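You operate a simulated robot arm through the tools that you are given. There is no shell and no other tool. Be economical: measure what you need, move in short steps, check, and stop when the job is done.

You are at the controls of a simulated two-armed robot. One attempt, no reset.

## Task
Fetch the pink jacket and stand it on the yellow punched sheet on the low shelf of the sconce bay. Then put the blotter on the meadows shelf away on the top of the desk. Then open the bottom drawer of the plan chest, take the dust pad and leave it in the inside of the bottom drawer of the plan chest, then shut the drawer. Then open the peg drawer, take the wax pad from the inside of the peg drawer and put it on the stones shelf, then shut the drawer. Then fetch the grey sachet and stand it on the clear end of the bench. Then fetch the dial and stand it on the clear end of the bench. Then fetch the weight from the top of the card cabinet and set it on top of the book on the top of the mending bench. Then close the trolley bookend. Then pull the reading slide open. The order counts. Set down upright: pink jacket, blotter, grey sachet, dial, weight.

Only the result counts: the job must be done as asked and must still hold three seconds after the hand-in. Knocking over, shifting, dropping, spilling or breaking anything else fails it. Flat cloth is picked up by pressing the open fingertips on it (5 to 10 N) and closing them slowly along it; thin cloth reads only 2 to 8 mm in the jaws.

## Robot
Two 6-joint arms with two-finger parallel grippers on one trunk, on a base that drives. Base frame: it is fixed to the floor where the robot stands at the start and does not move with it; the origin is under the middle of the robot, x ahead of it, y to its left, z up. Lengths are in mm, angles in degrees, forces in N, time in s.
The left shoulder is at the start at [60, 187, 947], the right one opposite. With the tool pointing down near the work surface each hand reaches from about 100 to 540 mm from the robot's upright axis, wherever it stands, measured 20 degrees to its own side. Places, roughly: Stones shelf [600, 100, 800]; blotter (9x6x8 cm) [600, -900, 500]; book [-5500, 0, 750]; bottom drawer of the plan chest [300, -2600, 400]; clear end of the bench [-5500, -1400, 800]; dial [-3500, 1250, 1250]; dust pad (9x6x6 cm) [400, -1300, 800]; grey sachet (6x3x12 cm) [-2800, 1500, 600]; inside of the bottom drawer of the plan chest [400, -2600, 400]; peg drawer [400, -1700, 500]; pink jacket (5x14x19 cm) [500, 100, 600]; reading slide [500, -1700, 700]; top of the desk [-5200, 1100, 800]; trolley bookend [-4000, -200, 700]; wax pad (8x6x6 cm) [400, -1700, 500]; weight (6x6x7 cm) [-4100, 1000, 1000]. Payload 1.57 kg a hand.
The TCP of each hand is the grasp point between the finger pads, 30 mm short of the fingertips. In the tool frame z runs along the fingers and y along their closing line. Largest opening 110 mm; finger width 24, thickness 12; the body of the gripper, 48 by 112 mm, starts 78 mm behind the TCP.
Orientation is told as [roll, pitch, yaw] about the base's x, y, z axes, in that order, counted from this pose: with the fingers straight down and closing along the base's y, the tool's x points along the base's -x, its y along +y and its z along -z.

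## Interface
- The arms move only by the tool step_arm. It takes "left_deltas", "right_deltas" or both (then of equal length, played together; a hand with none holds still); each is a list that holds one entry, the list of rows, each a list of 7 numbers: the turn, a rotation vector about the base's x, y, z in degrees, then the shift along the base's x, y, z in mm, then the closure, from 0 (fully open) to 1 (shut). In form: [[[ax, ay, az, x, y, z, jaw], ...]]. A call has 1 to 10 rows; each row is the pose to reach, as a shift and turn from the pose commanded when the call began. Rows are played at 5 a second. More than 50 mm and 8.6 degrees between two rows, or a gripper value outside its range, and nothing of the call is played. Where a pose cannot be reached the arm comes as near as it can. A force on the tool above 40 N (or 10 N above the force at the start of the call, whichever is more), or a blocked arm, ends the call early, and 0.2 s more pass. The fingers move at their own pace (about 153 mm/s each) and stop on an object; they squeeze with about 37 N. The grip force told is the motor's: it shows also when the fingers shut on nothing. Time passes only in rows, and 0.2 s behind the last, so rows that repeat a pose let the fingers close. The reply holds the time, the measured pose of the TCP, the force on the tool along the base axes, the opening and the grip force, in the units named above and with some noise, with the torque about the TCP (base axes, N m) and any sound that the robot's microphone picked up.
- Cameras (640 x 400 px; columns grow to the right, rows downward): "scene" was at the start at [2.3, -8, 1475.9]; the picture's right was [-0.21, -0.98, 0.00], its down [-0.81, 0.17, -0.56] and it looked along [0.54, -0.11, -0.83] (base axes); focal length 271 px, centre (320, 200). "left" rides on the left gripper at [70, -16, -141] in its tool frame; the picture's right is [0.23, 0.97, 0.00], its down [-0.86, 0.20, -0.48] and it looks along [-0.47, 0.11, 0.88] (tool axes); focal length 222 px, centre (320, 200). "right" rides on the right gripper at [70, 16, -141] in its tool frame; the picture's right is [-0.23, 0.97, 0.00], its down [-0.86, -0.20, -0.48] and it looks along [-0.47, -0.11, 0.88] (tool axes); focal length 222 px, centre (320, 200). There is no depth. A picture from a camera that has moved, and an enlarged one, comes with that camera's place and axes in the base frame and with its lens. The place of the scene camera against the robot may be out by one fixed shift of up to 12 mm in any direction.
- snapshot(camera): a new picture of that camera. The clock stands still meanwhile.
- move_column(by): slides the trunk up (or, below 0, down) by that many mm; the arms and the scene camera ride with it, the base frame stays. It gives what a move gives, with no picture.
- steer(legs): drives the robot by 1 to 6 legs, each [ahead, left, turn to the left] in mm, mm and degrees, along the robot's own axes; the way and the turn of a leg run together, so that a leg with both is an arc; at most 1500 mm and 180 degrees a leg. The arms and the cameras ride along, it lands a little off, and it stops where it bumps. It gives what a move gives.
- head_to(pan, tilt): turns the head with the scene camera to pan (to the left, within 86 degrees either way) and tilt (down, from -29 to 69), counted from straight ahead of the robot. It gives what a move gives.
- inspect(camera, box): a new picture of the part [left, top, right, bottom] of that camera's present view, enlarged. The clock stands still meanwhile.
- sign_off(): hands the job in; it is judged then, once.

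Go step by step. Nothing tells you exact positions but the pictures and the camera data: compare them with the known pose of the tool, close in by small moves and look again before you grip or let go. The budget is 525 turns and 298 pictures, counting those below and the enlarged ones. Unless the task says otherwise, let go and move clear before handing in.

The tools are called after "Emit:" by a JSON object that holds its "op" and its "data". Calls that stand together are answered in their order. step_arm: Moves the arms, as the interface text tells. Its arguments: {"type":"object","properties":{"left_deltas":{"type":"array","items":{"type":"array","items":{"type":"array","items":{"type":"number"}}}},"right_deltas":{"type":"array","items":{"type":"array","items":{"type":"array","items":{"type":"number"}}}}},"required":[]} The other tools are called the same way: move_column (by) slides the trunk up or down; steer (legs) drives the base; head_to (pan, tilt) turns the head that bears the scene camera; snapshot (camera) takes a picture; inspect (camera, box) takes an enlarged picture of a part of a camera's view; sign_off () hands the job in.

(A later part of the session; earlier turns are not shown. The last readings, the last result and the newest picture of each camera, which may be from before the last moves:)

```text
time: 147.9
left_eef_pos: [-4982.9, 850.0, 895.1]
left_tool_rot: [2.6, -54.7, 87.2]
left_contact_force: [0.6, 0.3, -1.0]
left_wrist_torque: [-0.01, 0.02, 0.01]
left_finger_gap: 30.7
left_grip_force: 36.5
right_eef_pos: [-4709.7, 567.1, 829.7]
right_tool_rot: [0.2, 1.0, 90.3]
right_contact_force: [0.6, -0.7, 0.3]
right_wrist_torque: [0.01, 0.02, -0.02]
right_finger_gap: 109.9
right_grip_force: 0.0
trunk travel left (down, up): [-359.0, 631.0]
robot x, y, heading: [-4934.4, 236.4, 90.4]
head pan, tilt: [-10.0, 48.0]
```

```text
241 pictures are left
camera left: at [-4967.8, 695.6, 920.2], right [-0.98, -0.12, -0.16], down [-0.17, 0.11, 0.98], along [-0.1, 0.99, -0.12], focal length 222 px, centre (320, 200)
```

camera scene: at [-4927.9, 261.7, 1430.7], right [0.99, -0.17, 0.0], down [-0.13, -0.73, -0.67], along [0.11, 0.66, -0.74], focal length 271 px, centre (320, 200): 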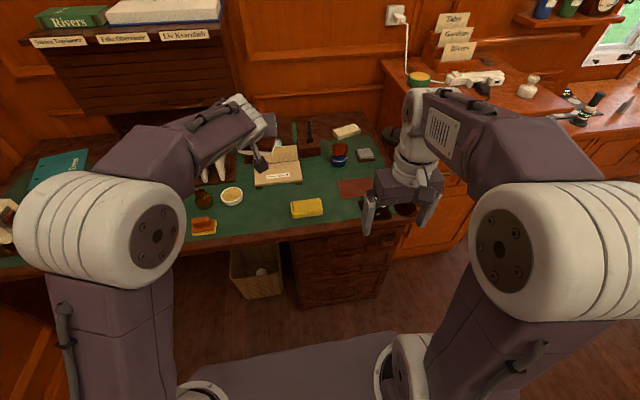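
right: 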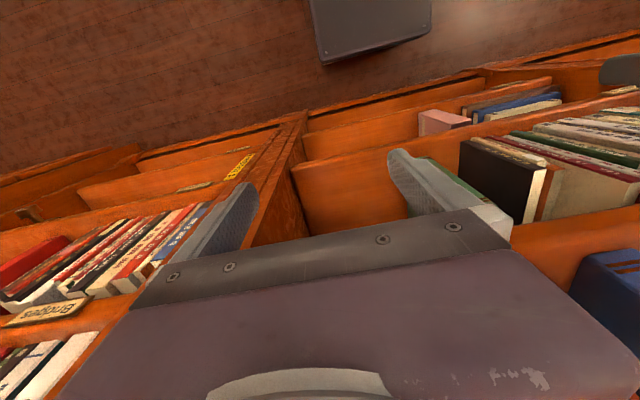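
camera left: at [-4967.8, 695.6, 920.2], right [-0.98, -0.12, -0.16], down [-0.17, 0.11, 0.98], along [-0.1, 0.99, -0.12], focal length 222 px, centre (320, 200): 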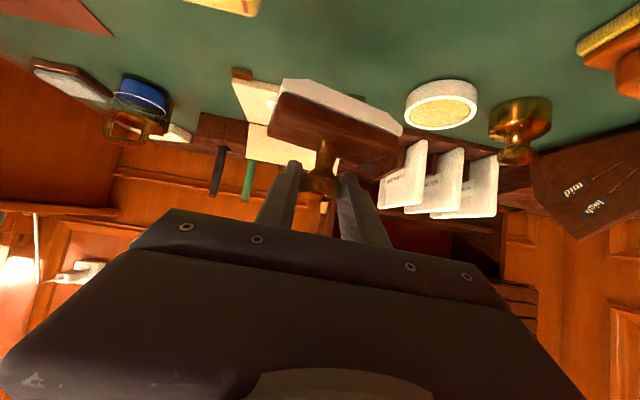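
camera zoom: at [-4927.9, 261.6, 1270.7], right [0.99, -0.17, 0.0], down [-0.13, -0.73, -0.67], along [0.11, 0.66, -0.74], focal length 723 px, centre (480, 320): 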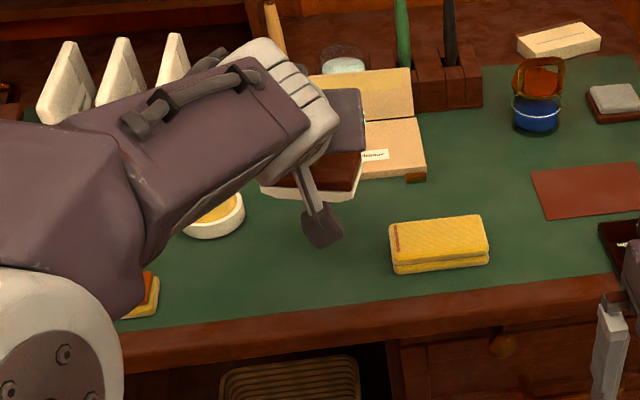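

Clear around. Lower with the arm until contact.

Emit:
{"op": "step_arm", "data": {"left_deltas": [[[0, 0, 0, 0, 0, -10, 0.85], [0, 0, 0, 0, 0, -18, 0.85], [0, 0, 0, 0, 0, -22, 0.85], [0, 0, 0, 0, 0, -25, 0.85], [0, 0, 0, 0, 0, -28, 0.85], [0, 0, 0, 0, 0, -30, 0.85]]]}}

Emit:
{"op": "snapshot", "data": {"camera": "left"}}

```text
time: 149.3
left_eef_pos: [-4985.1, 851.0, 863.8]
left_tool_rot: [2.6, -54.7, 87.2]
left_contact_force: [0.1, 0.7, -1.1]
left_wrist_torque: [-0.02, 0.03, 0.04]
left_finger_gap: 31.0
left_grip_force: 36.7
right_eef_pos: [-4708.1, 567.8, 830.3]
right_tool_rot: [0.2, 0.9, 90.3]
right_contact_force: [0.0, -0.5, -0.2]
right_wrist_torque: [0.02, 0.0, 0.0]
right_finger_gap: 109.9
right_grip_force: 0.0
trunk travel left (down, up): [-359.0, 631.0]
robot x, y, heading: [-4937.4, 233.2, 90.4]
head pan, tilt: [-10.0, 48.0]
```

```text
240 pictures are left
camera left: at [-4967.9, 695.1, 889.5], right [-0.98, -0.12, -0.16], down [-0.17, 0.11, 0.98], along [-0.1, 0.99, -0.12], focal length 222 px, centre (320, 200)
```

left: 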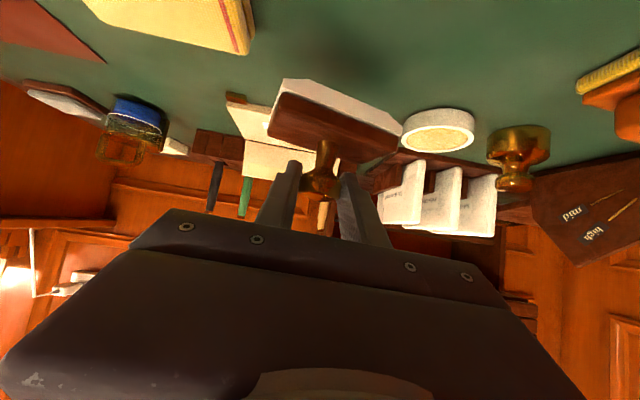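

Emit:
{"op": "step_arm", "data": {"left_deltas": [[[0, 0, 0, 0, 0, -3, 0.85], [0, 0, 0, 0, 0, -6, 0.85], [0, 0, 0, 0, 0, -8, 0.85], [0, 0, 0, 0, 0, -10, 0.85]]]}}

Emit:
{"op": "step_arm", "data": {"left_deltas": [[[0, 0, 0, 0, 0, -2, 0.85], [0, 0, 0, 0, 0, -4, 0.85]]]}}

```text
time: 150.3
left_eef_pos: [-4983.1, 851.6, 854.6]
left_tool_rot: [2.6, -54.7, 87.3]
left_contact_force: [-0.3, 0.5, -2.4]
left_wrist_torque: [-0.03, 0.0, 0.02]
left_finger_gap: 31.0
left_grip_force: 37.0
right_eef_pos: [-4708.3, 567.7, 831.4]
right_tool_rot: [0.3, 1.1, 90.3]
right_contact_force: [0.0, -0.6, 0.7]
right_wrist_torque: [0.0, 0.02, 0.01]
right_finger_gap: 110.1
right_grip_force: 0.1
trunk travel left (down, up): [-359.0, 631.0]
robot x, y, heading: [-4937.2, 234.0, 90.1]
head pan, tilt: [-10.0, 48.0]
```

```text
time: 150.9
left_eef_pos: [-4984.2, 851.7, 850.8]
left_tool_rot: [2.6, -54.6, 87.2]
left_contact_force: [-0.1, 0.4, -2.1]
left_wrist_torque: [-0.04, -0.01, 0.05]
left_finger_gap: 30.8
left_grip_force: 37.3
right_eef_pos: [-4709.0, 569.0, 831.1]
right_tool_rot: [0.2, 1.0, 90.3]
right_contact_force: [-0.5, 0.2, -0.4]
right_wrist_torque: [0.02, 0.0, 0.01]
right_finger_gap: 110.1
right_grip_force: 0.0
trunk travel left (down, up): [-359.0, 631.0]
robot x, y, heading: [-4933.5, 235.0, 90.2]
head pan, tilt: [-10.0, 48.0]
```

Emit:
{"op": "step_arm", "data": {"left_deltas": [[[0, 0, 0, 0, 0, -2, 0.85], [0, 0, 0, 0, 0, -4, 0.85], [0, 0, 0, 0, 0, -6, 0.85]]]}}

Emit:
{"op": "snapshot", "data": {"camera": "left"}}

```text
time: 151.7
left_eef_pos: [-4982.6, 851.3, 844.5]
left_tool_rot: [2.6, -54.6, 87.2]
left_contact_force: [0.1, -0.3, -1.9]
left_wrist_torque: [0.0, -0.02, -0.02]
left_finger_gap: 31.0
left_grip_force: 36.5
right_eef_pos: [-4709.0, 567.2, 830.4]
right_tool_rot: [0.2, 1.1, 90.4]
right_contact_force: [0.0, -0.3, -0.1]
right_wrist_torque: [0.0, -0.01, -0.04]
right_finger_gap: 110.1
right_grip_force: 0.0
trunk travel left (down, up): [-359.0, 631.0]
robot x, y, heading: [-4930.9, 236.5, 90.5]
head pan, tilt: [-10.0, 48.0]
```

```text
239 pictures are left
camera left: at [-4967.8, 695.5, 870.1], right [-0.98, -0.12, -0.16], down [-0.17, 0.11, 0.98], along [-0.1, 0.99, -0.12], focal length 222 px, centre (320, 200)
```

left: 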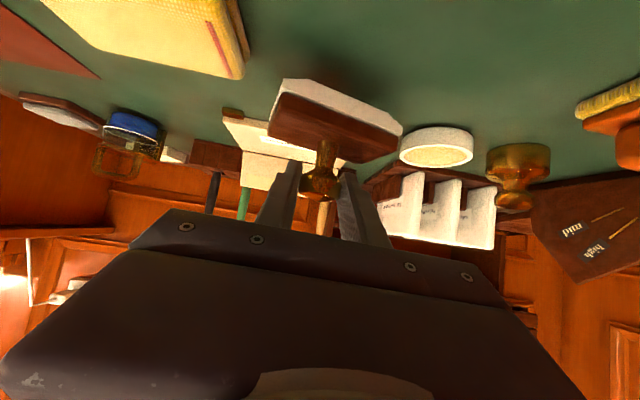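

Emit:
{"op": "step_arm", "data": {"left_deltas": [[[0, 0, 0, 0, 0, -3, 0.85], [0, 0, 0, 0, 0, -6, 0.85], [0, 0, 0, 0, 0, -8, 0.85], [0, 0, 0, 0, 0, -10, 0.85]]]}}

Emit:
{"op": "step_arm", "data": {"left_deltas": [[[0, 0, 0, 0, 0, -2, 0.85], [0, 0, 0, 0, 0, -4, 0.85], [0, 0, 0, 0, 0, -6, 0.85]]]}}

Emit:
{"op": "snapshot", "data": {"camera": "left"}}

```text
time: 152.7
left_eef_pos: [-4982.5, 851.0, 835.0]
left_tool_rot: [2.6, -54.6, 87.2]
left_contact_force: [0.4, 1.2, -1.3]
left_wrist_torque: [0.01, 0.0, 0.07]
left_finger_gap: 31.0
left_grip_force: 37.3
right_eef_pos: [-4708.6, 567.1, 830.7]
right_tool_rot: [0.2, 1.1, 90.3]
right_contact_force: [0.7, -0.1, 0.7]
right_wrist_torque: [-0.03, -0.01, 0.0]
right_finger_gap: 110.0
right_grip_force: 0.1
trunk travel left (down, up): [-359.0, 631.0]
robot x, y, heading: [-4935.1, 235.8, 90.1]
head pan, tilt: [-10.0, 48.0]
```

```text
time: 153.5
left_eef_pos: [-4982.3, 850.6, 829.0]
left_tool_rot: [2.4, -54.6, 87.3]
left_contact_force: [0.3, -0.8, -1.8]
left_wrist_torque: [0.02, -0.04, 0.02]
left_finger_gap: 30.9
left_grip_force: 37.2
right_eef_pos: [-4709.9, 567.0, 831.9]
right_tool_rot: [0.2, 1.0, 90.2]
right_contact_force: [-0.4, 0.2, 0.4]
right_wrist_torque: [0.0, -0.01, -0.02]
right_finger_gap: 109.9
right_grip_force: 0.0
trunk travel left (down, up): [-359.0, 631.0]
robot x, y, heading: [-4938.1, 239.9, 90.3]
head pan, tilt: [-10.0, 48.0]
```

```text
238 pictures are left
camera left: at [-4967.5, 695.4, 854.1], right [-0.98, -0.12, -0.16], down [-0.17, 0.11, 0.98], along [-0.1, 0.99, -0.12], focal length 222 px, centre (320, 200)
```

left: 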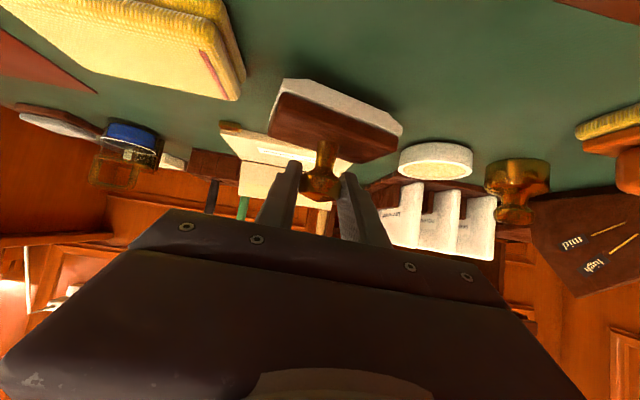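

Emit:
{"op": "step_arm", "data": {"left_deltas": [[[0, 0, 0, 0, 0, -2, 0.85], [0, 0, 0, 0, 0, -4, 0.85], [0, 0, 0, 0, 0, -6, 0.85]]]}}

Emit:
{"op": "step_arm", "data": {"left_deltas": [[[0, 0, 0, 0, 0, -2, 0.85], [0, 0, 0, 0, 0, -4, 0.85]]]}}

```text
time: 154.3
left_eef_pos: [-4983.7, 851.5, 822.1]
left_tool_rot: [2.5, -54.7, 87.1]
left_contact_force: [0.0, -0.3, -1.8]
left_wrist_torque: [0.03, 0.0, 0.0]
left_finger_gap: 31.0
left_grip_force: 36.7
right_eef_pos: [-4708.8, 566.5, 831.2]
right_tool_rot: [0.2, 1.0, 90.3]
right_contact_force: [-0.1, -0.5, -0.6]
right_wrist_torque: [-0.01, -0.01, 0.02]
right_finger_gap: 110.1
right_grip_force: 0.0
trunk travel left (down, up): [-359.0, 631.0]
robot x, y, heading: [-4933.6, 234.5, 90.4]
head pan, tilt: [-10.0, 48.0]
```

```text
time: 154.9
left_eef_pos: [-4982.6, 850.8, 817.8]
left_tool_rot: [2.5, -54.6, 87.2]
left_contact_force: [1.4, -0.9, -1.5]
left_wrist_torque: [0.02, 0.02, -0.03]
left_finger_gap: 30.9
left_grip_force: 36.8
right_eef_pos: [-4708.3, 567.1, 830.6]
right_tool_rot: [0.2, 1.0, 90.4]
right_contact_force: [0.6, 0.3, -0.3]
right_wrist_torque: [0.01, -0.02, -0.02]
right_finger_gap: 109.9
right_grip_force: 0.1
trunk travel left (down, up): [-359.0, 631.0]
robot x, y, heading: [-4935.3, 241.1, 90.4]
head pan, tilt: [-10.0, 48.0]
```

Emit:
{"op": "step_arm", "data": {"left_deltas": [[[0, 0, 0, 0, 0, -2, 0.85], [0, 0, 0, 0, 0, -4, 0.85], [0, 0, 0, 0, 0, -6, 0.85]]]}}

Emit:
{"op": "snapshot", "data": {"camera": "left"}}

Emit:
{"op": "inspect", "data": {"camera": "scene", "box": [140, 80, 380, 230]}}

```text
time: 155.7
left_eef_pos: [-4984.1, 850.1, 815.9]
left_tool_rot: [2.4, -55.0, 87.3]
left_contact_force: [-1.4, 2.4, 13.7]
left_wrist_torque: [0.5, -0.4, 0.09]
left_finger_gap: 31.1
left_grip_force: 37.0
right_eef_pos: [-4710.0, 567.4, 832.1]
right_tool_rot: [0.1, 0.8, 90.3]
right_contact_force: [0.0, 0.2, 0.7]
right_wrist_torque: [-0.04, 0.02, 0.03]
right_finger_gap: 110.0
right_grip_force: 0.1
trunk travel left (down, up): [-359.0, 631.0]
robot x, y, heading: [-4936.1, 234.2, 90.3]
head pan, tilt: [-10.0, 48.0]
```

```text
237 pictures are left
camera left: at [-4967.7, 694.8, 840.5], right [-0.98, -0.12, -0.16], down [-0.17, 0.1, 0.98], along [-0.1, 0.99, -0.12], focal length 222 px, centre (320, 200)
```

left: 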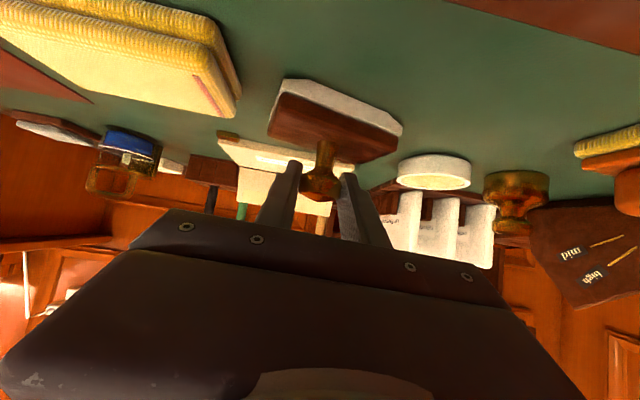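

```text
2.67 times, centred on (260, 155) of scene
camera zoom: at [-4928.0, 259.9, 1271.0], right [0.99, -0.17, 0.0], down [-0.13, -0.73, -0.67], along [0.11, 0.66, -0.74], focal length 723 px, centre (480, 320)
```

zoom: 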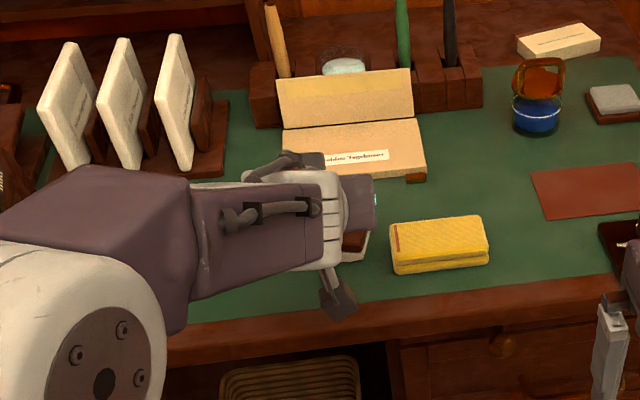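

Contact at z≈817. Relax, open, and withdraw backward-up.

Emit:
{"op": "step_arm", "data": {"left_deltas": [[[0, 0, 0, 0, 0, 3, 0.85], [0, 0, 0, 0, 0, 3, 0.65], [0, 0, 0, 0, 0, 3, 0.5], [0, 0, 0, 0, 0, 3, 0.5]]]}}

Emit:
{"op": "step_arm", "data": {"left_deltas": [[[0, 0, 0, 0, -12, 10, 0.5], [0, 0, 0, 0, -26, 22, 0.5], [0, 0, 0, 0, -50, 45, 0.5], [0, 0, 0, 0, -80, 80, 0.5], [0, 0, 0, 0, -100, 120, 0.5]]]}}

Emit:
{"op": "snapshot", "data": {"camera": "left"}}

```text
time: 156.7
left_eef_pos: [-4984.2, 850.4, 815.9]
left_tool_rot: [2.6, -54.7, 87.2]
left_contact_force: [-0.6, -0.1, 0.0]
left_wrist_torque: [0.0, -0.05, 0.04]
left_finger_gap: 55.0
left_grip_force: 0.0
right_eef_pos: [-4708.0, 566.8, 829.7]
right_tool_rot: [0.1, 0.8, 90.3]
right_contact_force: [-0.6, -0.1, -0.9]
right_wrist_torque: [0.03, 0.01, 0.0]
right_finger_gap: 110.2
right_grip_force: 0.0
trunk travel left (down, up): [-359.0, 631.0]
robot x, y, heading: [-4932.0, 233.5, 90.2]
head pan, tilt: [-10.0, 48.0]
```

```text
time: 157.9
left_eef_pos: [-4981.8, 752.5, 937.0]
left_tool_rot: [2.6, -54.7, 87.1]
left_contact_force: [0.2, 0.7, 0.9]
left_wrist_torque: [0.02, 0.0, 0.04]
left_finger_gap: 54.9
left_grip_force: 0.0
right_eef_pos: [-4708.0, 567.4, 830.4]
right_tool_rot: [0.2, 0.9, 90.3]
right_contact_force: [0.1, -0.3, -0.1]
right_wrist_torque: [0.0, 0.02, 0.02]
right_finger_gap: 110.0
right_grip_force: 0.0
trunk travel left (down, up): [-359.0, 631.0]
robot x, y, heading: [-4933.2, 239.6, 90.3]
head pan, tilt: [-10.0, 48.0]
```

```text
235 pictures are left
camera left: at [-4966.9, 596.8, 961.7], right [-0.98, -0.12, -0.16], down [-0.17, 0.11, 0.98], along [-0.1, 0.99, -0.12], focal length 222 px, centre (320, 200)
```

left: 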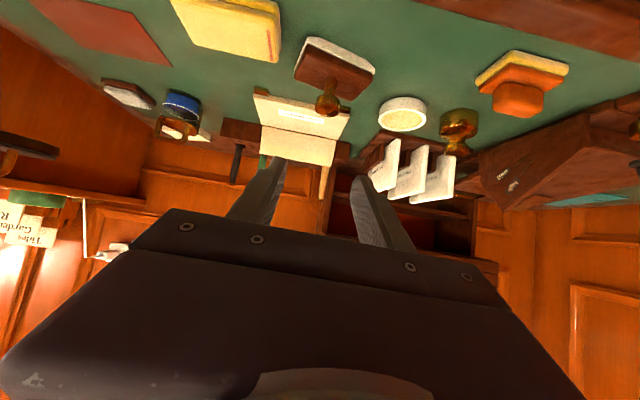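

Blotter done. Now travel back to the plan chest (raise arms, retrace the corridor).

Emit:
{"op": "move_column", "data": {"by": 400}}

Emit:
{"op": "steer", "data": {"legs": [[0, 0, -90], [600, 250, 0], [900, 130, 0], [1500, 0, 0], [1400, 0, 0], [0, -1400, 0]]}}

Emit:
{"op": "head_to", "data": {"pan": -60, "tilt": 35}}

Emit:
{"op": "snapshot", "data": {"camera": "scene"}}

```text
time: 161.7
left_eef_pos: [-4983.1, 753.6, 1335.5]
left_tool_rot: [2.5, -54.7, 87.2]
left_contact_force: [-0.4, 1.2, 0.7]
left_wrist_torque: [-0.01, 0.0, 0.01]
left_finger_gap: 55.1
left_grip_force: 0.0
right_eef_pos: [-4707.9, 567.2, 1230.7]
right_tool_rot: [0.3, 0.9, 90.3]
right_contact_force: [0.0, -0.9, -0.2]
right_wrist_torque: [0.01, 0.02, 0.04]
right_finger_gap: 110.0
right_grip_force: 0.0
trunk travel left (down, up): [-759.0, 231.0]
robot x, y, heading: [-4934.2, 237.8, 90.2]
head pan, tilt: [-10.0, 48.0]
```

```text
time: 183.3
left_eef_pos: [-1048.3, 478.7, 1339.0]
left_tool_rot: [2.5, -54.8, -13.9]
left_contact_force: [-0.6, 0.2, -0.3]
left_wrist_torque: [-0.06, 0.0, -0.04]
left_finger_gap: 54.8
left_grip_force: 0.1
right_eef_pos: [-1283.6, 247.0, 1230.9]
right_tool_rot: [0.1, 0.8, -10.8]
right_contact_force: [-0.4, 0.0, -0.2]
right_wrist_torque: [-0.02, -0.04, 0.0]
right_finger_gap: 110.0
right_grip_force: 0.1
trunk travel left (down, up): [-759.0, 231.0]
robot x, y, heading: [-1563.3, 532.0, -10.7]
head pan, tilt: [-10.0, 48.0]
stopped in leg 5: the robot was blocked; the commanded pose is now the measured one
```

```text
time: 184.5
left_eef_pos: [-1045.6, 478.0, 1336.5]
left_tool_rot: [2.4, -54.7, -13.9]
left_contact_force: [0.4, -0.2, -0.2]
left_wrist_torque: [-0.02, 0.0, -0.01]
left_finger_gap: 55.1
left_grip_force: 0.0
right_eef_pos: [-1280.9, 245.4, 1231.3]
right_tool_rot: [0.2, 0.9, -10.9]
right_contact_force: [0.3, 0.3, -0.5]
right_wrist_torque: [-0.04, -0.01, -0.01]
right_finger_gap: 110.0
right_grip_force: 0.1
trunk travel left (down, up): [-759.0, 231.0]
robot x, y, heading: [-1562.7, 529.0, -10.9]
head pan, tilt: [-60.0, 35.0]
```

```text
234 pictures are left
camera scene: at [-1598.2, 464.9, 1689.7], right [-0.94, -0.33, 0.0], down [-0.19, 0.54, -0.82], along [0.27, -0.77, -0.57], focal length 271 px, centre (320, 200)
```

scene: 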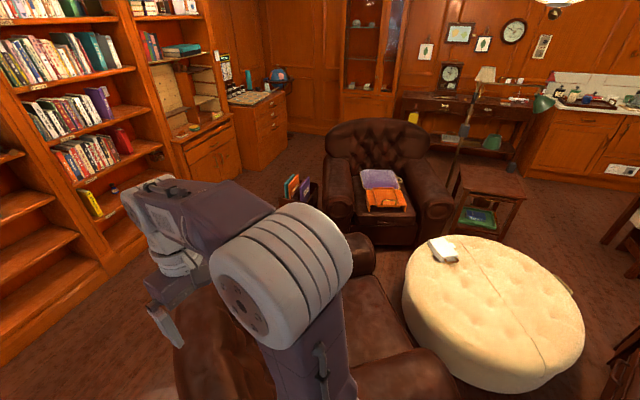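

I drifted a bit and touched the armchair. Straighten, sidestep north, and continue.

Emit:
{"op": "steer", "data": {"legs": [[0, 160, 0], [0, 0, 11], [1050, 0, 0], [0, -1300, 0]]}}

Emit:
{"op": "snapshot", "data": {"camera": "scene"}}

```text
time: 197.7
left_eef_pos: [55.7, -533.6, 1336.7]
left_tool_rot: [2.5, -54.7, -2.4]
left_contact_force: [0.6, 0.3, -0.9]
left_wrist_torque: [-0.02, 0.02, -0.02]
left_finger_gap: 55.1
left_grip_force: 0.1
right_eef_pos: [-128.6, -810.3, 1230.7]
right_tool_rot: [0.1, 0.8, 0.8]
right_contact_force: [0.2, 0.4, 0.0]
right_wrist_torque: [0.0, -0.05, 0.0]
right_finger_gap: 110.1
right_grip_force: 0.0
trunk travel left (down, up): [-759.0, 231.0]
robot x, y, heading: [-459.8, -586.5, 0.9]
head pan, tilt: [-60.0, 35.0]
```

```text
233 pictures are left
camera scene: at [-482.2, -656.7, 1689.7], right [-0.86, -0.51, 0.0], down [-0.29, 0.49, -0.82], along [0.42, -0.7, -0.57], focal length 271 px, centre (320, 200)
```

scene: 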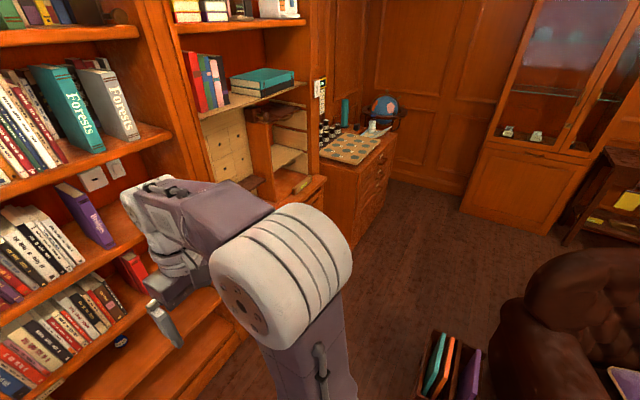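

Slip past the folder rack close to the cabinets, toward the plan chest.

Emit:
{"op": "steer", "data": {"legs": [[250, -350, 0], [0, -1450, 0], [-150, -250, 0]]}}

Emit:
{"op": "head_to", "data": {"pan": 0, "tilt": 45}}

Emit:
{"op": "snapshot", "data": {"camera": "scene"}}

```text
time: 208.9
left_eef_pos: [153.2, -2616.2, 1336.1]
left_tool_rot: [2.4, -54.7, -3.4]
left_contact_force: [-0.2, 0.3, -0.5]
left_wrist_torque: [-0.01, 0.0, 0.0]
left_finger_gap: 55.0
left_grip_force: 0.0
right_eef_pos: [-36.8, -2887.4, 1230.7]
right_tool_rot: [0.2, 1.0, -0.3]
right_contact_force: [1.0, 0.5, 0.1]
right_wrist_torque: [-0.03, 0.0, 0.01]
right_finger_gap: 110.3
right_grip_force: 0.0
trunk travel left (down, up): [-759.0, 231.0]
robot x, y, heading: [-365.7, -2658.4, -0.5]
head pan, tilt: [-60.0, 35.0]
```

```text
time: 210.2
left_eef_pos: [152.2, -2616.9, 1336.9]
left_tool_rot: [2.6, -54.7, -3.5]
left_contact_force: [0.7, 0.2, 0.1]
left_wrist_torque: [0.04, 0.0, 0.01]
left_finger_gap: 54.8
left_grip_force: 0.0
right_eef_pos: [-37.3, -2888.8, 1232.0]
right_tool_rot: [0.2, 0.9, -0.4]
right_contact_force: [0.1, 0.7, 0.2]
right_wrist_torque: [0.0, 0.0, 0.01]
right_finger_gap: 109.9
right_grip_force: 0.0
trunk travel left (down, up): [-759.0, 231.0]
robot x, y, heading: [-362.6, -2661.3, -0.4]
head pan, tilt: [0.0, 45.0]
```

```text
232 pictures are left
camera scene: at [-350.2, -2653.8, 1674.9], right [-0.01, -1.0, 0.0], down [-0.71, 0.01, -0.71], along [0.71, 0.0, -0.71], focal length 271 px, centre (320, 200)
```

scene: 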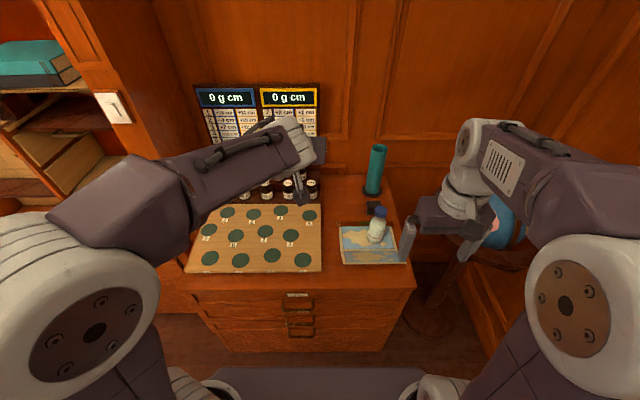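

Back up a little and lower the trunk for a frontal view of the drawers.

Emit:
{"op": "steer", "data": {"legs": [[-450, 0, 0]]}}

Emit:
{"op": "move_column", "data": {"by": -400}}

Emit:
{"op": "move_column", "data": {"by": -200}}

Emit:
{"op": "head_to", "data": {"pan": 0, "tilt": 30}}

Emit:
{"op": "snapshot", "data": {"camera": "scene"}}

```text
time: 212.9
left_eef_pos: [-296.3, -2613.6, 1335.6]
left_tool_rot: [2.6, -54.6, -3.3]
left_contact_force: [0.5, 0.7, -0.4]
left_wrist_torque: [-0.03, 0.03, 0.03]
left_finger_gap: 54.8
left_grip_force: 0.1
right_eef_pos: [-484.2, -2885.5, 1230.6]
right_tool_rot: [0.3, 1.0, -0.2]
right_contact_force: [0.7, 0.7, -1.2]
right_wrist_torque: [-0.02, -0.02, 0.0]
right_finger_gap: 110.2
right_grip_force: 0.1
trunk travel left (down, up): [-759.0, 231.0]
robot x, y, heading: [-813.2, -2661.0, -0.3]
head pan, tilt: [0.0, 45.0]
```

```text
time: 216.7
left_eef_pos: [-298.4, -2613.7, 937.1]
left_tool_rot: [2.7, -54.7, -3.4]
left_contact_force: [0.2, 0.1, 0.3]
left_wrist_torque: [-0.01, -0.01, -0.05]
left_finger_gap: 54.9
left_grip_force: 0.1
right_eef_pos: [-485.4, -2886.4, 831.3]
right_tool_rot: [0.2, 0.9, -0.2]
right_contact_force: [0.6, -0.3, 0.2]
right_wrist_torque: [0.0, -0.03, 0.02]
right_finger_gap: 110.2
right_grip_force: 0.0
trunk travel left (down, up): [-359.0, 631.0]
robot x, y, heading: [-812.7, -2656.9, 0.1]
head pan, tilt: [0.0, 45.0]
```

```text
time: 218.9
left_eef_pos: [-297.9, -2613.5, 735.2]
left_tool_rot: [2.6, -54.7, -3.3]
left_contact_force: [-0.1, -0.5, -0.2]
left_wrist_torque: [0.01, -0.02, -0.02]
left_finger_gap: 55.1
left_grip_force: 0.0
right_eef_pos: [-485.8, -2887.3, 631.2]
right_tool_rot: [0.2, 0.9, -0.2]
right_contact_force: [-0.6, -0.1, -0.5]
right_wrist_torque: [0.0, -0.02, -0.02]
right_finger_gap: 109.9
right_grip_force: 0.1
trunk travel left (down, up): [-159.0, 831.0]
robot x, y, heading: [-809.7, -2653.9, -0.2]
head pan, tilt: [0.0, 45.0]
```

```text
time: 219.7
left_eef_pos: [-297.7, -2614.1, 736.5]
left_tool_rot: [2.6, -54.7, -3.4]
left_contact_force: [0.2, 0.9, -0.1]
left_wrist_torque: [0.01, -0.02, 0.02]
left_finger_gap: 55.0
left_grip_force: 0.0
right_eef_pos: [-486.4, -2886.2, 630.3]
right_tool_rot: [0.2, 0.9, -0.2]
right_contact_force: [-0.2, -0.1, -0.1]
right_wrist_torque: [-0.01, -0.02, -0.01]
right_finger_gap: 109.8
right_grip_force: 0.1
trunk travel left (down, up): [-159.0, 831.0]
robot x, y, heading: [-812.8, -2656.9, -0.4]
head pan, tilt: [0.0, 30.0]
```

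```text
231 pictures are left
camera scene: at [-790.3, -2651.1, 1097.4], right [0.0, -1.0, 0.0], down [-0.5, 0.0, -0.87], along [0.87, 0.0, -0.5], focal length 271 px, centre (320, 200)
```

scene: 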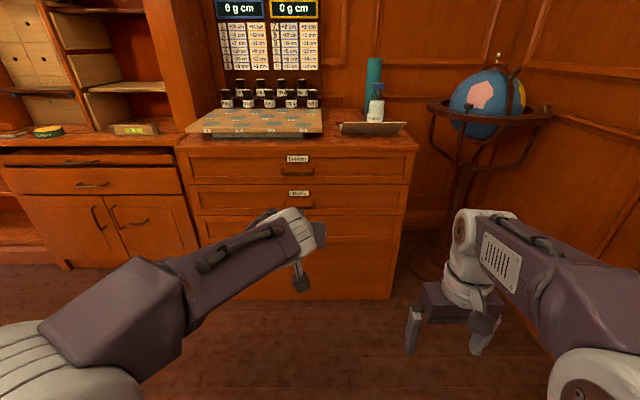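

Emit:
{"op": "step_arm", "data": {"left_deltas": [[[0, 0, 0, 0, 40, 0, 0.5], [0, 0, 0, 0, 80, 0, 0.5], [0, 0, 0, 0, 120, 0, 0.5]]]}}

Emit:
{"op": "inspect", "data": {"camera": "scene", "box": [160, 130, 440, 305]}}

Emit:
{"op": "snapshot", "data": {"camera": "left"}}

```text
time: 220.4
left_eef_pos: [-295.0, -2492.4, 737.9]
left_tool_rot: [2.5, -54.7, -3.0]
left_contact_force: [0.7, 0.6, 0.4]
left_wrist_torque: [0.02, 0.0, 0.01]
left_finger_gap: 54.8
left_grip_force: 0.1
right_eef_pos: [-485.0, -2886.4, 631.1]
right_tool_rot: [0.2, 0.9, -0.2]
right_contact_force: [-0.7, -0.5, 0.5]
right_wrist_torque: [0.02, 0.0, 0.0]
right_finger_gap: 110.1
right_grip_force: 0.0
trunk travel left (down, up): [-159.0, 831.0]
robot x, y, heading: [-812.5, -2651.7, -0.5]
head pan, tilt: [0.0, 30.0]
```

```text
2.29 times, centred on (300, 218) of scene
camera zoom: at [-790.3, -2651.0, 1097.5], right [0.0, -1.0, 0.0], down [-0.5, 0.0, -0.87], along [0.87, 0.0, -0.5], focal length 619 px, centre (366, 160)
```

zoom: 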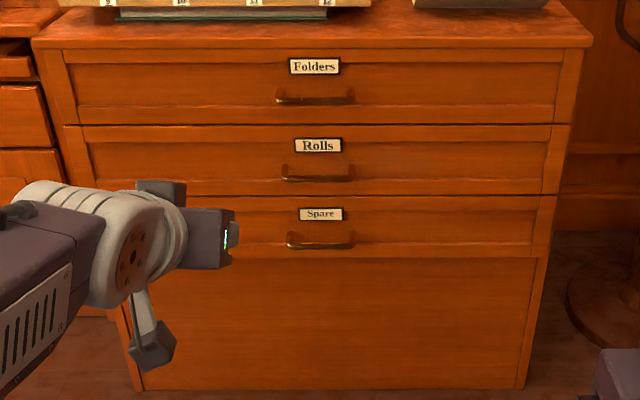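

```text
229 pictures are left
camera left: at [-451.7, -2504.9, 763.5], right [-0.11, 0.98, -0.16], down [0.11, 0.17, 0.98], along [0.99, 0.09, -0.12], focal length 222 px, centre (320, 200)
```

left: 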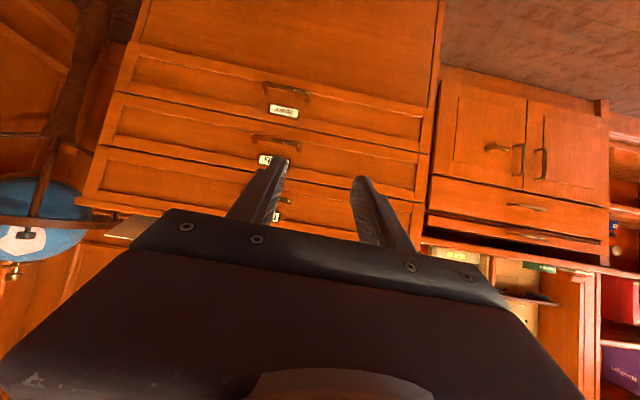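

Bottom drawer ("Spare") handle is at about [100,-2575,413], a horizontal bar. I'll roll the left hand 90° so the jaws close vertically.

Emit:
{"op": "step_arm", "data": {"left_deltas": [[[7, 0, -4.9, 0, -20, 0, 0.5], [14, 0, -9.8, 0, -40, 0, 0.5], [21, 0, -14.6, 0, -60, 0, 0.5], [28, 0, -19.5, 0, -80, 0, 0.5], [35, 0, -24.4, 0, -100, 0, 0.5], [42, 0, -29.2, 0, -110, 0, 0.5], [49, 0, -34.1, 0, -110, 0, 0.5], [56, 0, -39, 0, -110, 0, 0.5], [63, 0, -43.8, 0, -110, 0, 0.5], [70, 0, -48.7, 0, -110, 0, 0.5]]]}}

```text
time: 222.7
left_eef_pos: [-296.5, -2603.9, 736.3]
left_tool_rot: [55.0, -1.8, -88.1]
left_contact_force: [0.6, -0.3, -0.3]
left_wrist_torque: [0.03, 0.02, 0.01]
left_finger_gap: 55.1
left_grip_force: 0.0
right_eef_pos: [-485.0, -2885.5, 630.7]
right_tool_rot: [0.2, 0.9, -0.1]
right_contact_force: [0.5, -0.9, -1.0]
right_wrist_torque: [0.0, 0.0, -0.04]
right_finger_gap: 109.8
right_grip_force: 0.0
trunk travel left (down, up): [-159.0, 831.0]
robot x, y, heading: [-814.1, -2657.1, -0.1]
head pan, tilt: [0.0, 30.0]
```

Orientation as wanted. Now test lowering with the arm.

Emit:
{"op": "step_arm", "data": {"left_deltas": [[[0, 0, 0, 20, 0, -40, 0.5], [0, 0, 0, 40, 0, -80, 0.5], [0, 0, 0, 60, 0, -120, 0.5], [0, 0, 0, 80, 0, -160, 0.5], [0, 0, 0, 90, 0, -200, 0.5], [0, 0, 0, 100, 0, -240, 0.5], [0, 0, 0, 100, 0, -280, 0.5], [0, 0, 0, 100, 0, -320, 0.5]]]}}

Emit:
{"op": "snapshot", "data": {"camera": "left"}}

Emit:
{"op": "snapshot", "data": {"camera": "scene"}}

```text
time: 224.4
left_eef_pos: [-196.6, -2604.6, 414.1]
left_tool_rot: [55.1, -2.1, -88.0]
left_contact_force: [1.0, -0.2, 0.5]
left_wrist_torque: [0.02, -0.01, 0.02]
left_finger_gap: 54.6
left_grip_force: 0.0
right_eef_pos: [-485.9, -2886.6, 629.6]
right_tool_rot: [0.2, 0.9, -0.2]
right_contact_force: [-0.1, -0.2, 0.6]
right_wrist_torque: [-0.02, -0.01, 0.02]
right_finger_gap: 109.9
right_grip_force: 0.1
trunk travel left (down, up): [-159.0, 831.0]
robot x, y, heading: [-815.8, -2658.4, 0.0]
head pan, tilt: [0.0, 30.0]
```

```text
228 pictures are left
camera left: at [-323.3, -2535.6, 482.1], right [0.55, 0.28, 0.79], down [-0.25, -0.85, 0.47], along [0.8, -0.45, -0.4], focal length 222 px, centre (320, 200)
```

left: 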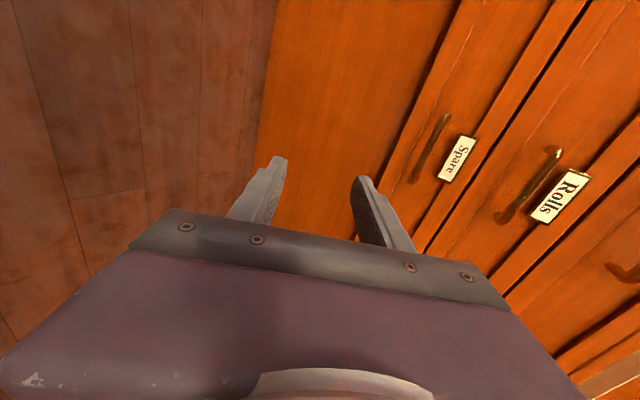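

```text
227 pictures are left
camera scene: at [-790.2, -2651.1, 1097.5], right [0.0, -1.0, 0.0], down [-0.5, 0.0, -0.87], along [0.87, 0.0, -0.5], focal length 271 px, centre (320, 200)
```

scene: 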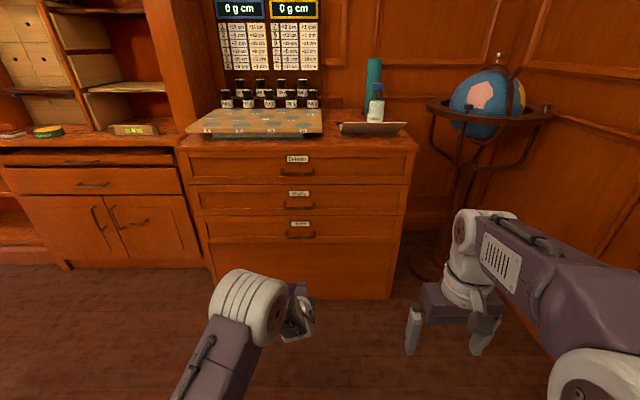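

Arm reaches well. Move 130 mm closer and triangulate the handle.

Emit:
{"op": "steer", "data": {"legs": [[130, 30, 0]]}}

Emit:
{"op": "snapshot", "data": {"camera": "left"}}

Emit:
{"op": "inspect", "data": {"camera": "scene", "box": [200, 150, 400, 275]}}

```text
time: 225.7
left_eef_pos: [-67.8, -2574.9, 416.8]
left_tool_rot: [55.1, -2.0, -87.9]
left_contact_force: [0.1, 0.1, 0.8]
left_wrist_torque: [0.01, -0.03, 0.0]
left_finger_gap: 54.8
left_grip_force: 0.0
right_eef_pos: [-355.8, -2857.0, 630.1]
right_tool_rot: [0.2, 0.9, -0.1]
right_contact_force: [0.1, -1.0, 0.3]
right_wrist_torque: [0.01, 0.02, 0.04]
right_finger_gap: 109.7
right_grip_force: 0.1
trunk travel left (down, up): [-159.0, 831.0]
robot x, y, heading: [-683.8, -2626.1, -0.3]
head pan, tilt: [0.0, 30.0]
```

```text
226 pictures are left
camera left: at [-194.6, -2505.8, 482.6], right [0.55, 0.28, 0.79], down [-0.25, -0.85, 0.47], along [0.8, -0.45, -0.4], focal length 222 px, centre (320, 200)
```

left: 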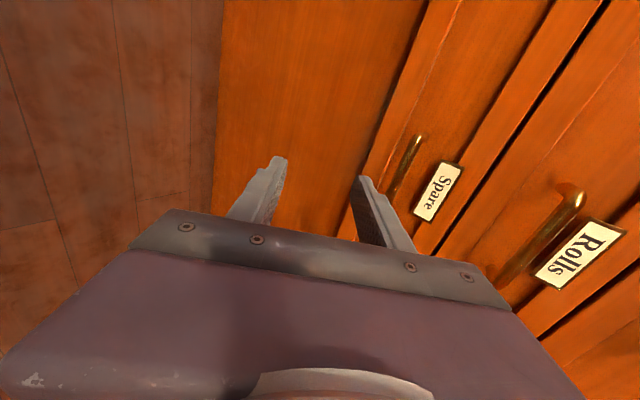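

```text
3.20 times, centred on (300, 212) of scene
camera zoom: at [-661.4, -2621.5, 1097.5], right [0.0, -1.0, 0.0], down [-0.5, 0.0, -0.87], along [0.87, 0.0, -0.5], focal length 867 px, centre (384, 160)
```

zoom: 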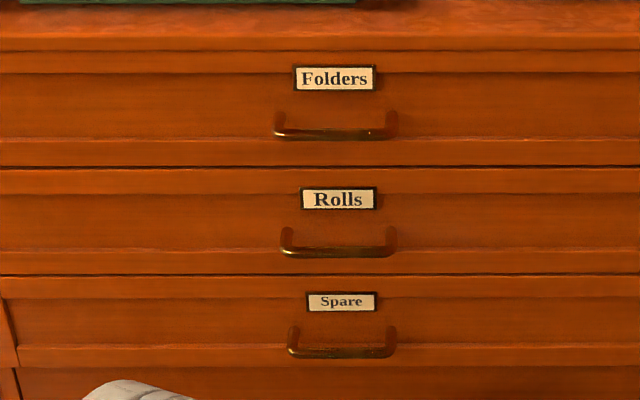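

Handle bar is at [50, -2576, 444], ~116 mm long. Level the hand to ~10° nose-down, raise to z≈447.

Emit:
{"op": "step_arm", "data": {"left_deltas": [[[0, -8.5, 0, 0, 0, 10, 0.55], [0, -17, 0, 0, 0, 20, 0.6], [0, -25, 0, 0, 0, 30, 0.6]]]}}

Emit:
{"op": "steer", "data": {"legs": [[50, 0, 0]]}}

Emit:
{"op": "snapshot", "data": {"camera": "left"}}

```text
time: 226.5
left_eef_pos: [-67.1, -2574.1, 447.2]
left_tool_rot: [80.1, -2.8, -89.1]
left_contact_force: [0.2, 0.0, 0.3]
left_wrist_torque: [0.03, 0.0, 0.02]
left_finger_gap: 43.9
left_grip_force: 0.0
right_eef_pos: [-356.4, -2856.3, 630.7]
right_tool_rot: [0.2, 0.8, -0.1]
right_contact_force: [0.1, -0.2, -0.2]
right_wrist_torque: [-0.02, 0.0, 0.02]
right_finger_gap: 109.9
right_grip_force: 0.0
trunk travel left (down, up): [-159.0, 831.0]
robot x, y, heading: [-684.7, -2627.8, -0.1]
head pan, tilt: [0.0, 30.0]
```

```text
time: 227.5
left_eef_pos: [-17.6, -2573.8, 446.7]
left_tool_rot: [80.0, -2.8, -89.1]
left_contact_force: [0.2, 0.0, 0.7]
left_wrist_torque: [-0.01, -0.03, 0.02]
left_finger_gap: 44.0
left_grip_force: 0.1
right_eef_pos: [-306.5, -2856.1, 630.0]
right_tool_rot: [0.1, 1.0, -0.2]
right_contact_force: [0.3, 0.0, -0.6]
right_wrist_torque: [-0.01, 0.0, -0.02]
right_finger_gap: 109.6
right_grip_force: 0.1
trunk travel left (down, up): [-159.0, 831.0]
robot x, y, heading: [-636.1, -2628.0, -0.3]
head pan, tilt: [0.0, 30.0]
```

```text
224 pictures are left
camera left: at [-160.1, -2506.8, 451.9], right [0.16, 0.28, 0.95], down [-0.42, -0.85, 0.32], along [0.89, -0.45, -0.02], focal length 222 px, centre (320, 200)
```

left: 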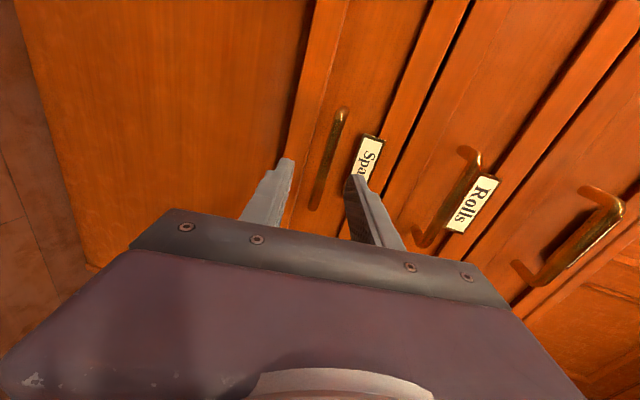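

The bar is between the jaws. Advance 50 mm and close.

Emit:
{"op": "step_arm", "data": {"left_deltas": [[[0, 0, 0, 17, 0, -1, 0.6], [0, 0, 0, 34, 0, -2, 0.6], [0, 0, 0, 50, 0, -2, 0.6]]]}}

Emit:
{"op": "snapshot", "data": {"camera": "left"}}

```text
time: 228.3
left_eef_pos: [32.0, -2576.0, 443.6]
left_tool_rot: [80.0, -2.6, -89.2]
left_contact_force: [-0.4, -0.4, -0.5]
left_wrist_torque: [-0.03, 0.0, -0.02]
left_finger_gap: 44.1
left_grip_force: 0.1
right_eef_pos: [-307.6, -2855.6, 630.9]
right_tool_rot: [0.2, 0.9, -0.2]
right_contact_force: [0.2, 0.1, 0.6]
right_wrist_torque: [0.01, -0.02, 0.0]
right_finger_gap: 110.2
right_grip_force: 0.1
trunk travel left (down, up): [-159.0, 831.0]
robot x, y, heading: [-635.6, -2632.7, -0.0]
head pan, tilt: [0.0, 30.0]
```

```text
223 pictures are left
camera left: at [-110.5, -2506.7, 449.7], right [0.16, 0.28, 0.95], down [-0.42, -0.85, 0.32], along [0.89, -0.45, -0.02], focal length 222 px, centre (320, 200)
```

left: 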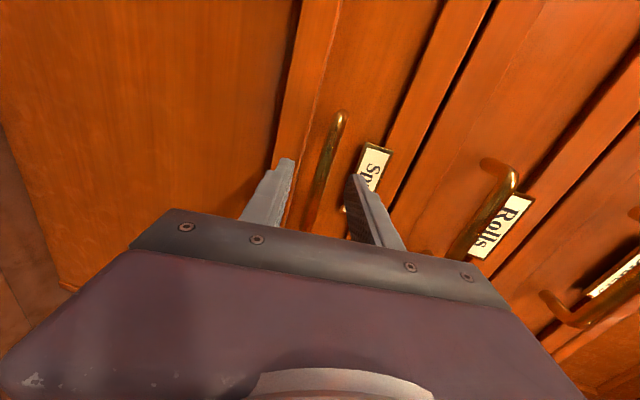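

Emit:
{"op": "step_arm", "data": {"left_deltas": [[[0, 0, 0, 8, 0, 0, 0.6], [0, 0, 0, 8, 0, 0, 0.75], [0, 0, 0, 8, 0, 0, 0.9], [0, 0, 0, 8, 0, 0, 1.0], [0, 0, 0, 8, 0, 0, 1.0]]]}}

Emit:
{"op": "snapshot", "data": {"camera": "left"}}

```text
time: 229.5
left_eef_pos: [41.3, -2574.8, 442.8]
left_tool_rot: [80.0, -2.7, -89.1]
left_contact_force: [1.1, 2.6, -1.2]
left_wrist_torque: [0.78, 0.01, -0.11]
left_finger_gap: 13.4
left_grip_force: 30.3
right_eef_pos: [-307.4, -2857.3, 630.4]
right_tool_rot: [0.2, 0.9, -0.2]
right_contact_force: [0.6, -0.2, 0.3]
right_wrist_torque: [0.01, 0.01, -0.01]
right_finger_gap: 109.9
right_grip_force: 0.0
trunk travel left (down, up): [-159.0, 831.0]
robot x, y, heading: [-638.6, -2629.2, -0.3]
head pan, tilt: [0.0, 30.0]
```

```text
222 pictures are left
camera left: at [-102.0, -2506.6, 449.9], right [0.16, 0.27, 0.95], down [-0.42, -0.85, 0.32], along [0.89, -0.45, -0.02], focal length 222 px, centre (320, 200)
```

left: 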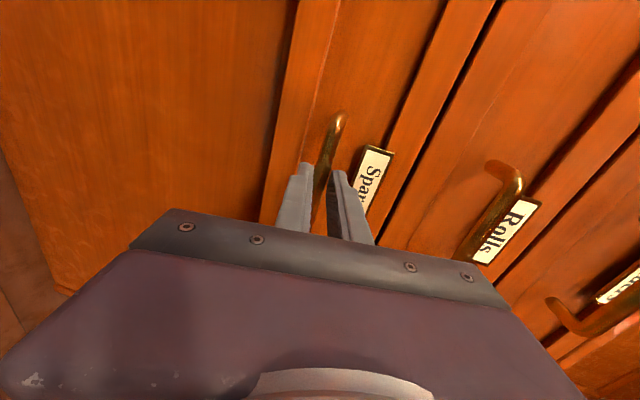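

Gripped the bar. Pull the drawer open by driving back.

Emit:
{"op": "steer", "data": {"legs": [[-120, 0, 0]]}}

Emit:
{"op": "snapshot", "data": {"camera": "scene"}}

```text
time: 230.7
left_eef_pos: [-76.3, -2575.4, 443.1]
left_tool_rot: [80.0, -2.7, -89.1]
left_contact_force: [-0.8, -1.0, -1.2]
left_wrist_torque: [0.72, 0.04, -0.28]
left_finger_gap: 13.6
left_grip_force: 30.5
right_eef_pos: [-422.7, -2855.4, 629.4]
right_tool_rot: [0.2, 1.0, -0.2]
right_contact_force: [0.4, -0.9, -0.4]
right_wrist_torque: [0.02, -0.01, 0.01]
right_finger_gap: 109.9
right_grip_force: 0.0
trunk travel left (down, up): [-159.0, 831.0]
robot x, y, heading: [-752.0, -2625.9, -0.5]
head pan, tilt: [0.0, 30.0]
```

```text
221 pictures are left
camera scene: at [-728.2, -2621.4, 1097.5], right [0.0, -1.0, 0.0], down [-0.5, 0.0, -0.87], along [0.87, 0.0, -0.5], focal length 271 px, centre (320, 200)
```

scene: 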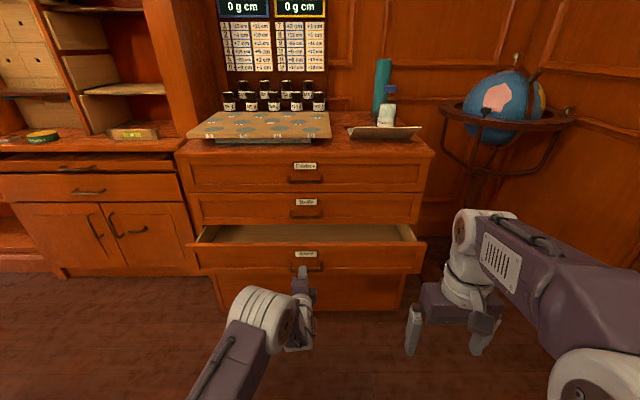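

Opening smoothly. Pull another 140 mm.

Emit:
{"op": "steer", "data": {"legs": [[-140, 0, 0]]}}

Emit:
{"op": "snapshot", "data": {"camera": "scene"}}

```text
time: 232.0
left_eef_pos: [-215.8, -2575.4, 444.6]
left_tool_rot: [80.0, -2.7, -89.2]
left_contact_force: [-1.5, 3.5, 0.0]
left_wrist_torque: [0.71, 0.07, -0.11]
left_finger_gap: 13.7
left_grip_force: 30.1
right_eef_pos: [-564.0, -2856.6, 631.3]
right_tool_rot: [0.1, 0.9, -0.3]
right_contact_force: [0.6, 0.2, 0.6]
right_wrist_torque: [0.0, 0.01, -0.02]
right_finger_gap: 110.0
right_grip_force: 0.1
trunk travel left (down, up): [-159.0, 831.0]
robot x, y, heading: [-893.7, -2627.1, -0.2]
head pan, tilt: [0.0, 30.0]
```

```text
220 pictures are left
camera scene: at [-867.4, -2620.4, 1097.5], right [-0.01, -1.0, 0.0], down [-0.5, 0.0, -0.87], along [0.87, -0.01, -0.5], focal length 271 px, centre (320, 200)
```

scene: 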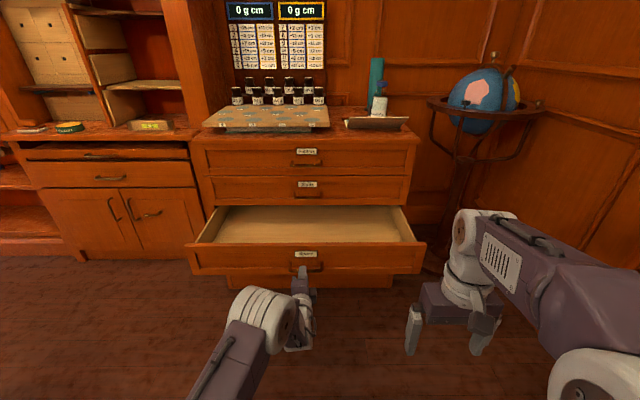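

Drawer open ~257 mm. Release, back off, raise, and fold the left hand to tool-down so the right hand can do the pad.

Emit:
{"op": "step_arm", "data": {"left_deltas": [[[0, 0, 0, 0, 0, 0, 0.7], [0, 0, 0, 0, 0, 0, 0.6], [0, 0, 0, -30, 0, 0, 0.6], [0, 0, 0, -60, 0, 0, 0.6]]]}}

Emit:
{"op": "steer", "data": {"legs": [[-60, 0, 0]]}}

Emit:
{"op": "move_column", "data": {"by": 400}}

Emit:
{"op": "step_arm", "data": {"left_deltas": [[[0, 8, 0, -20, 0, 10, 0.6], [0, 16, 0, -40, 0, 20, 0.6], [0, 24, 0, -60, 0, 30, 0.6], [0, 32, 0, -80, 0, 40, 0.6], [0, 40, 0, -110, 0, 50, 0.6], [0, 48, 0, -140, 0, 60, 0.6], [0, 56, 0, -170, 0, 70, 0.6], [0, 64, 0, -200, 0, 80, 0.6], [0, 72, 0, -230, 0, 90, 0.6], [0, 80, 0, -260, 0, 100, 0.6]]]}}

Emit:
{"op": "snapshot", "data": {"camera": "scene"}}

```text
time: 233.0
left_eef_pos: [-274.8, -2573.7, 444.9]
left_tool_rot: [80.0, -2.7, -89.2]
left_contact_force: [-0.5, -0.5, 0.2]
left_wrist_torque: [0.01, -0.02, -0.01]
left_finger_gap: 44.0
left_grip_force: 0.0
right_eef_pos: [-562.2, -2854.7, 632.0]
right_tool_rot: [0.3, 1.0, -0.3]
right_contact_force: [-0.7, 0.5, -0.4]
right_wrist_torque: [-0.04, 0.0, 0.02]
right_finger_gap: 110.2
right_grip_force: 0.0
trunk travel left (down, up): [-159.0, 831.0]
robot x, y, heading: [-891.2, -2628.2, -0.3]
head pan, tilt: [0.0, 30.0]
```

```text
time: 234.0
left_eef_pos: [-334.9, -2574.4, 443.8]
left_tool_rot: [79.9, -2.6, -89.2]
left_contact_force: [0.1, 0.8, -0.5]
left_wrist_torque: [0.02, 0.01, -0.01]
left_finger_gap: 44.0
left_grip_force: 0.0
right_eef_pos: [-622.6, -2854.6, 631.6]
right_tool_rot: [0.3, 0.9, -0.3]
right_contact_force: [0.3, -0.4, 0.7]
right_wrist_torque: [0.02, -0.03, 0.0]
right_finger_gap: 110.1
right_grip_force: 0.0
trunk travel left (down, up): [-159.0, 831.0]
robot x, y, heading: [-953.9, -2627.0, -0.2]
head pan, tilt: [0.0, 30.0]
```

```text
time: 237.8
left_eef_pos: [-334.5, -2575.2, 844.0]
left_tool_rot: [79.9, -2.7, -89.2]
left_contact_force: [-0.4, -0.4, 0.1]
left_wrist_torque: [-0.03, 0.0, -0.02]
left_finger_gap: 44.0
left_grip_force: 0.0
right_eef_pos: [-623.2, -2855.9, 1031.4]
right_tool_rot: [0.2, 0.9, -0.3]
right_contact_force: [-0.2, -0.2, 0.3]
right_wrist_torque: [0.02, 0.02, 0.03]
right_finger_gap: 110.1
right_grip_force: 0.0
trunk travel left (down, up): [-559.0, 431.0]
robot x, y, heading: [-953.8, -2629.6, -0.5]
head pan, tilt: [0.0, 30.0]
```

```text
time: 240.0
left_eef_pos: [-596.8, -2575.5, 942.5]
left_tool_rot: [0.0, 0.2, -87.2]
left_contact_force: [-0.3, 0.6, 0.1]
left_wrist_torque: [-0.01, 0.03, -0.01]
left_finger_gap: 44.2
left_grip_force: 0.1
right_eef_pos: [-623.2, -2855.1, 1030.6]
right_tool_rot: [0.2, 0.8, -0.4]
right_contact_force: [0.4, 0.0, 0.9]
right_wrist_torque: [0.03, 0.0, 0.0]
right_finger_gap: 109.9
right_grip_force: 0.0
trunk travel left (down, up): [-559.0, 431.0]
robot x, y, heading: [-952.2, -2625.8, -0.3]
head pan, tilt: [0.0, 30.0]
```

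```text
219 pictures are left
camera scene: at [-928.0, -2620.1, 1497.5], right [-0.01, -1.0, 0.0], down [-0.5, 0.0, -0.87], along [0.87, -0.01, -0.5], focal length 271 px, centre (320, 200)
```

scene: 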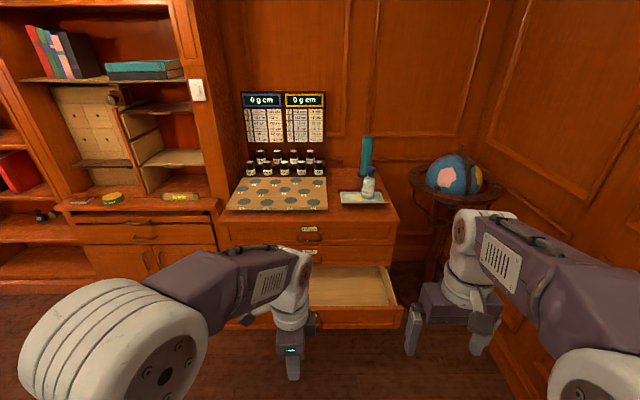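

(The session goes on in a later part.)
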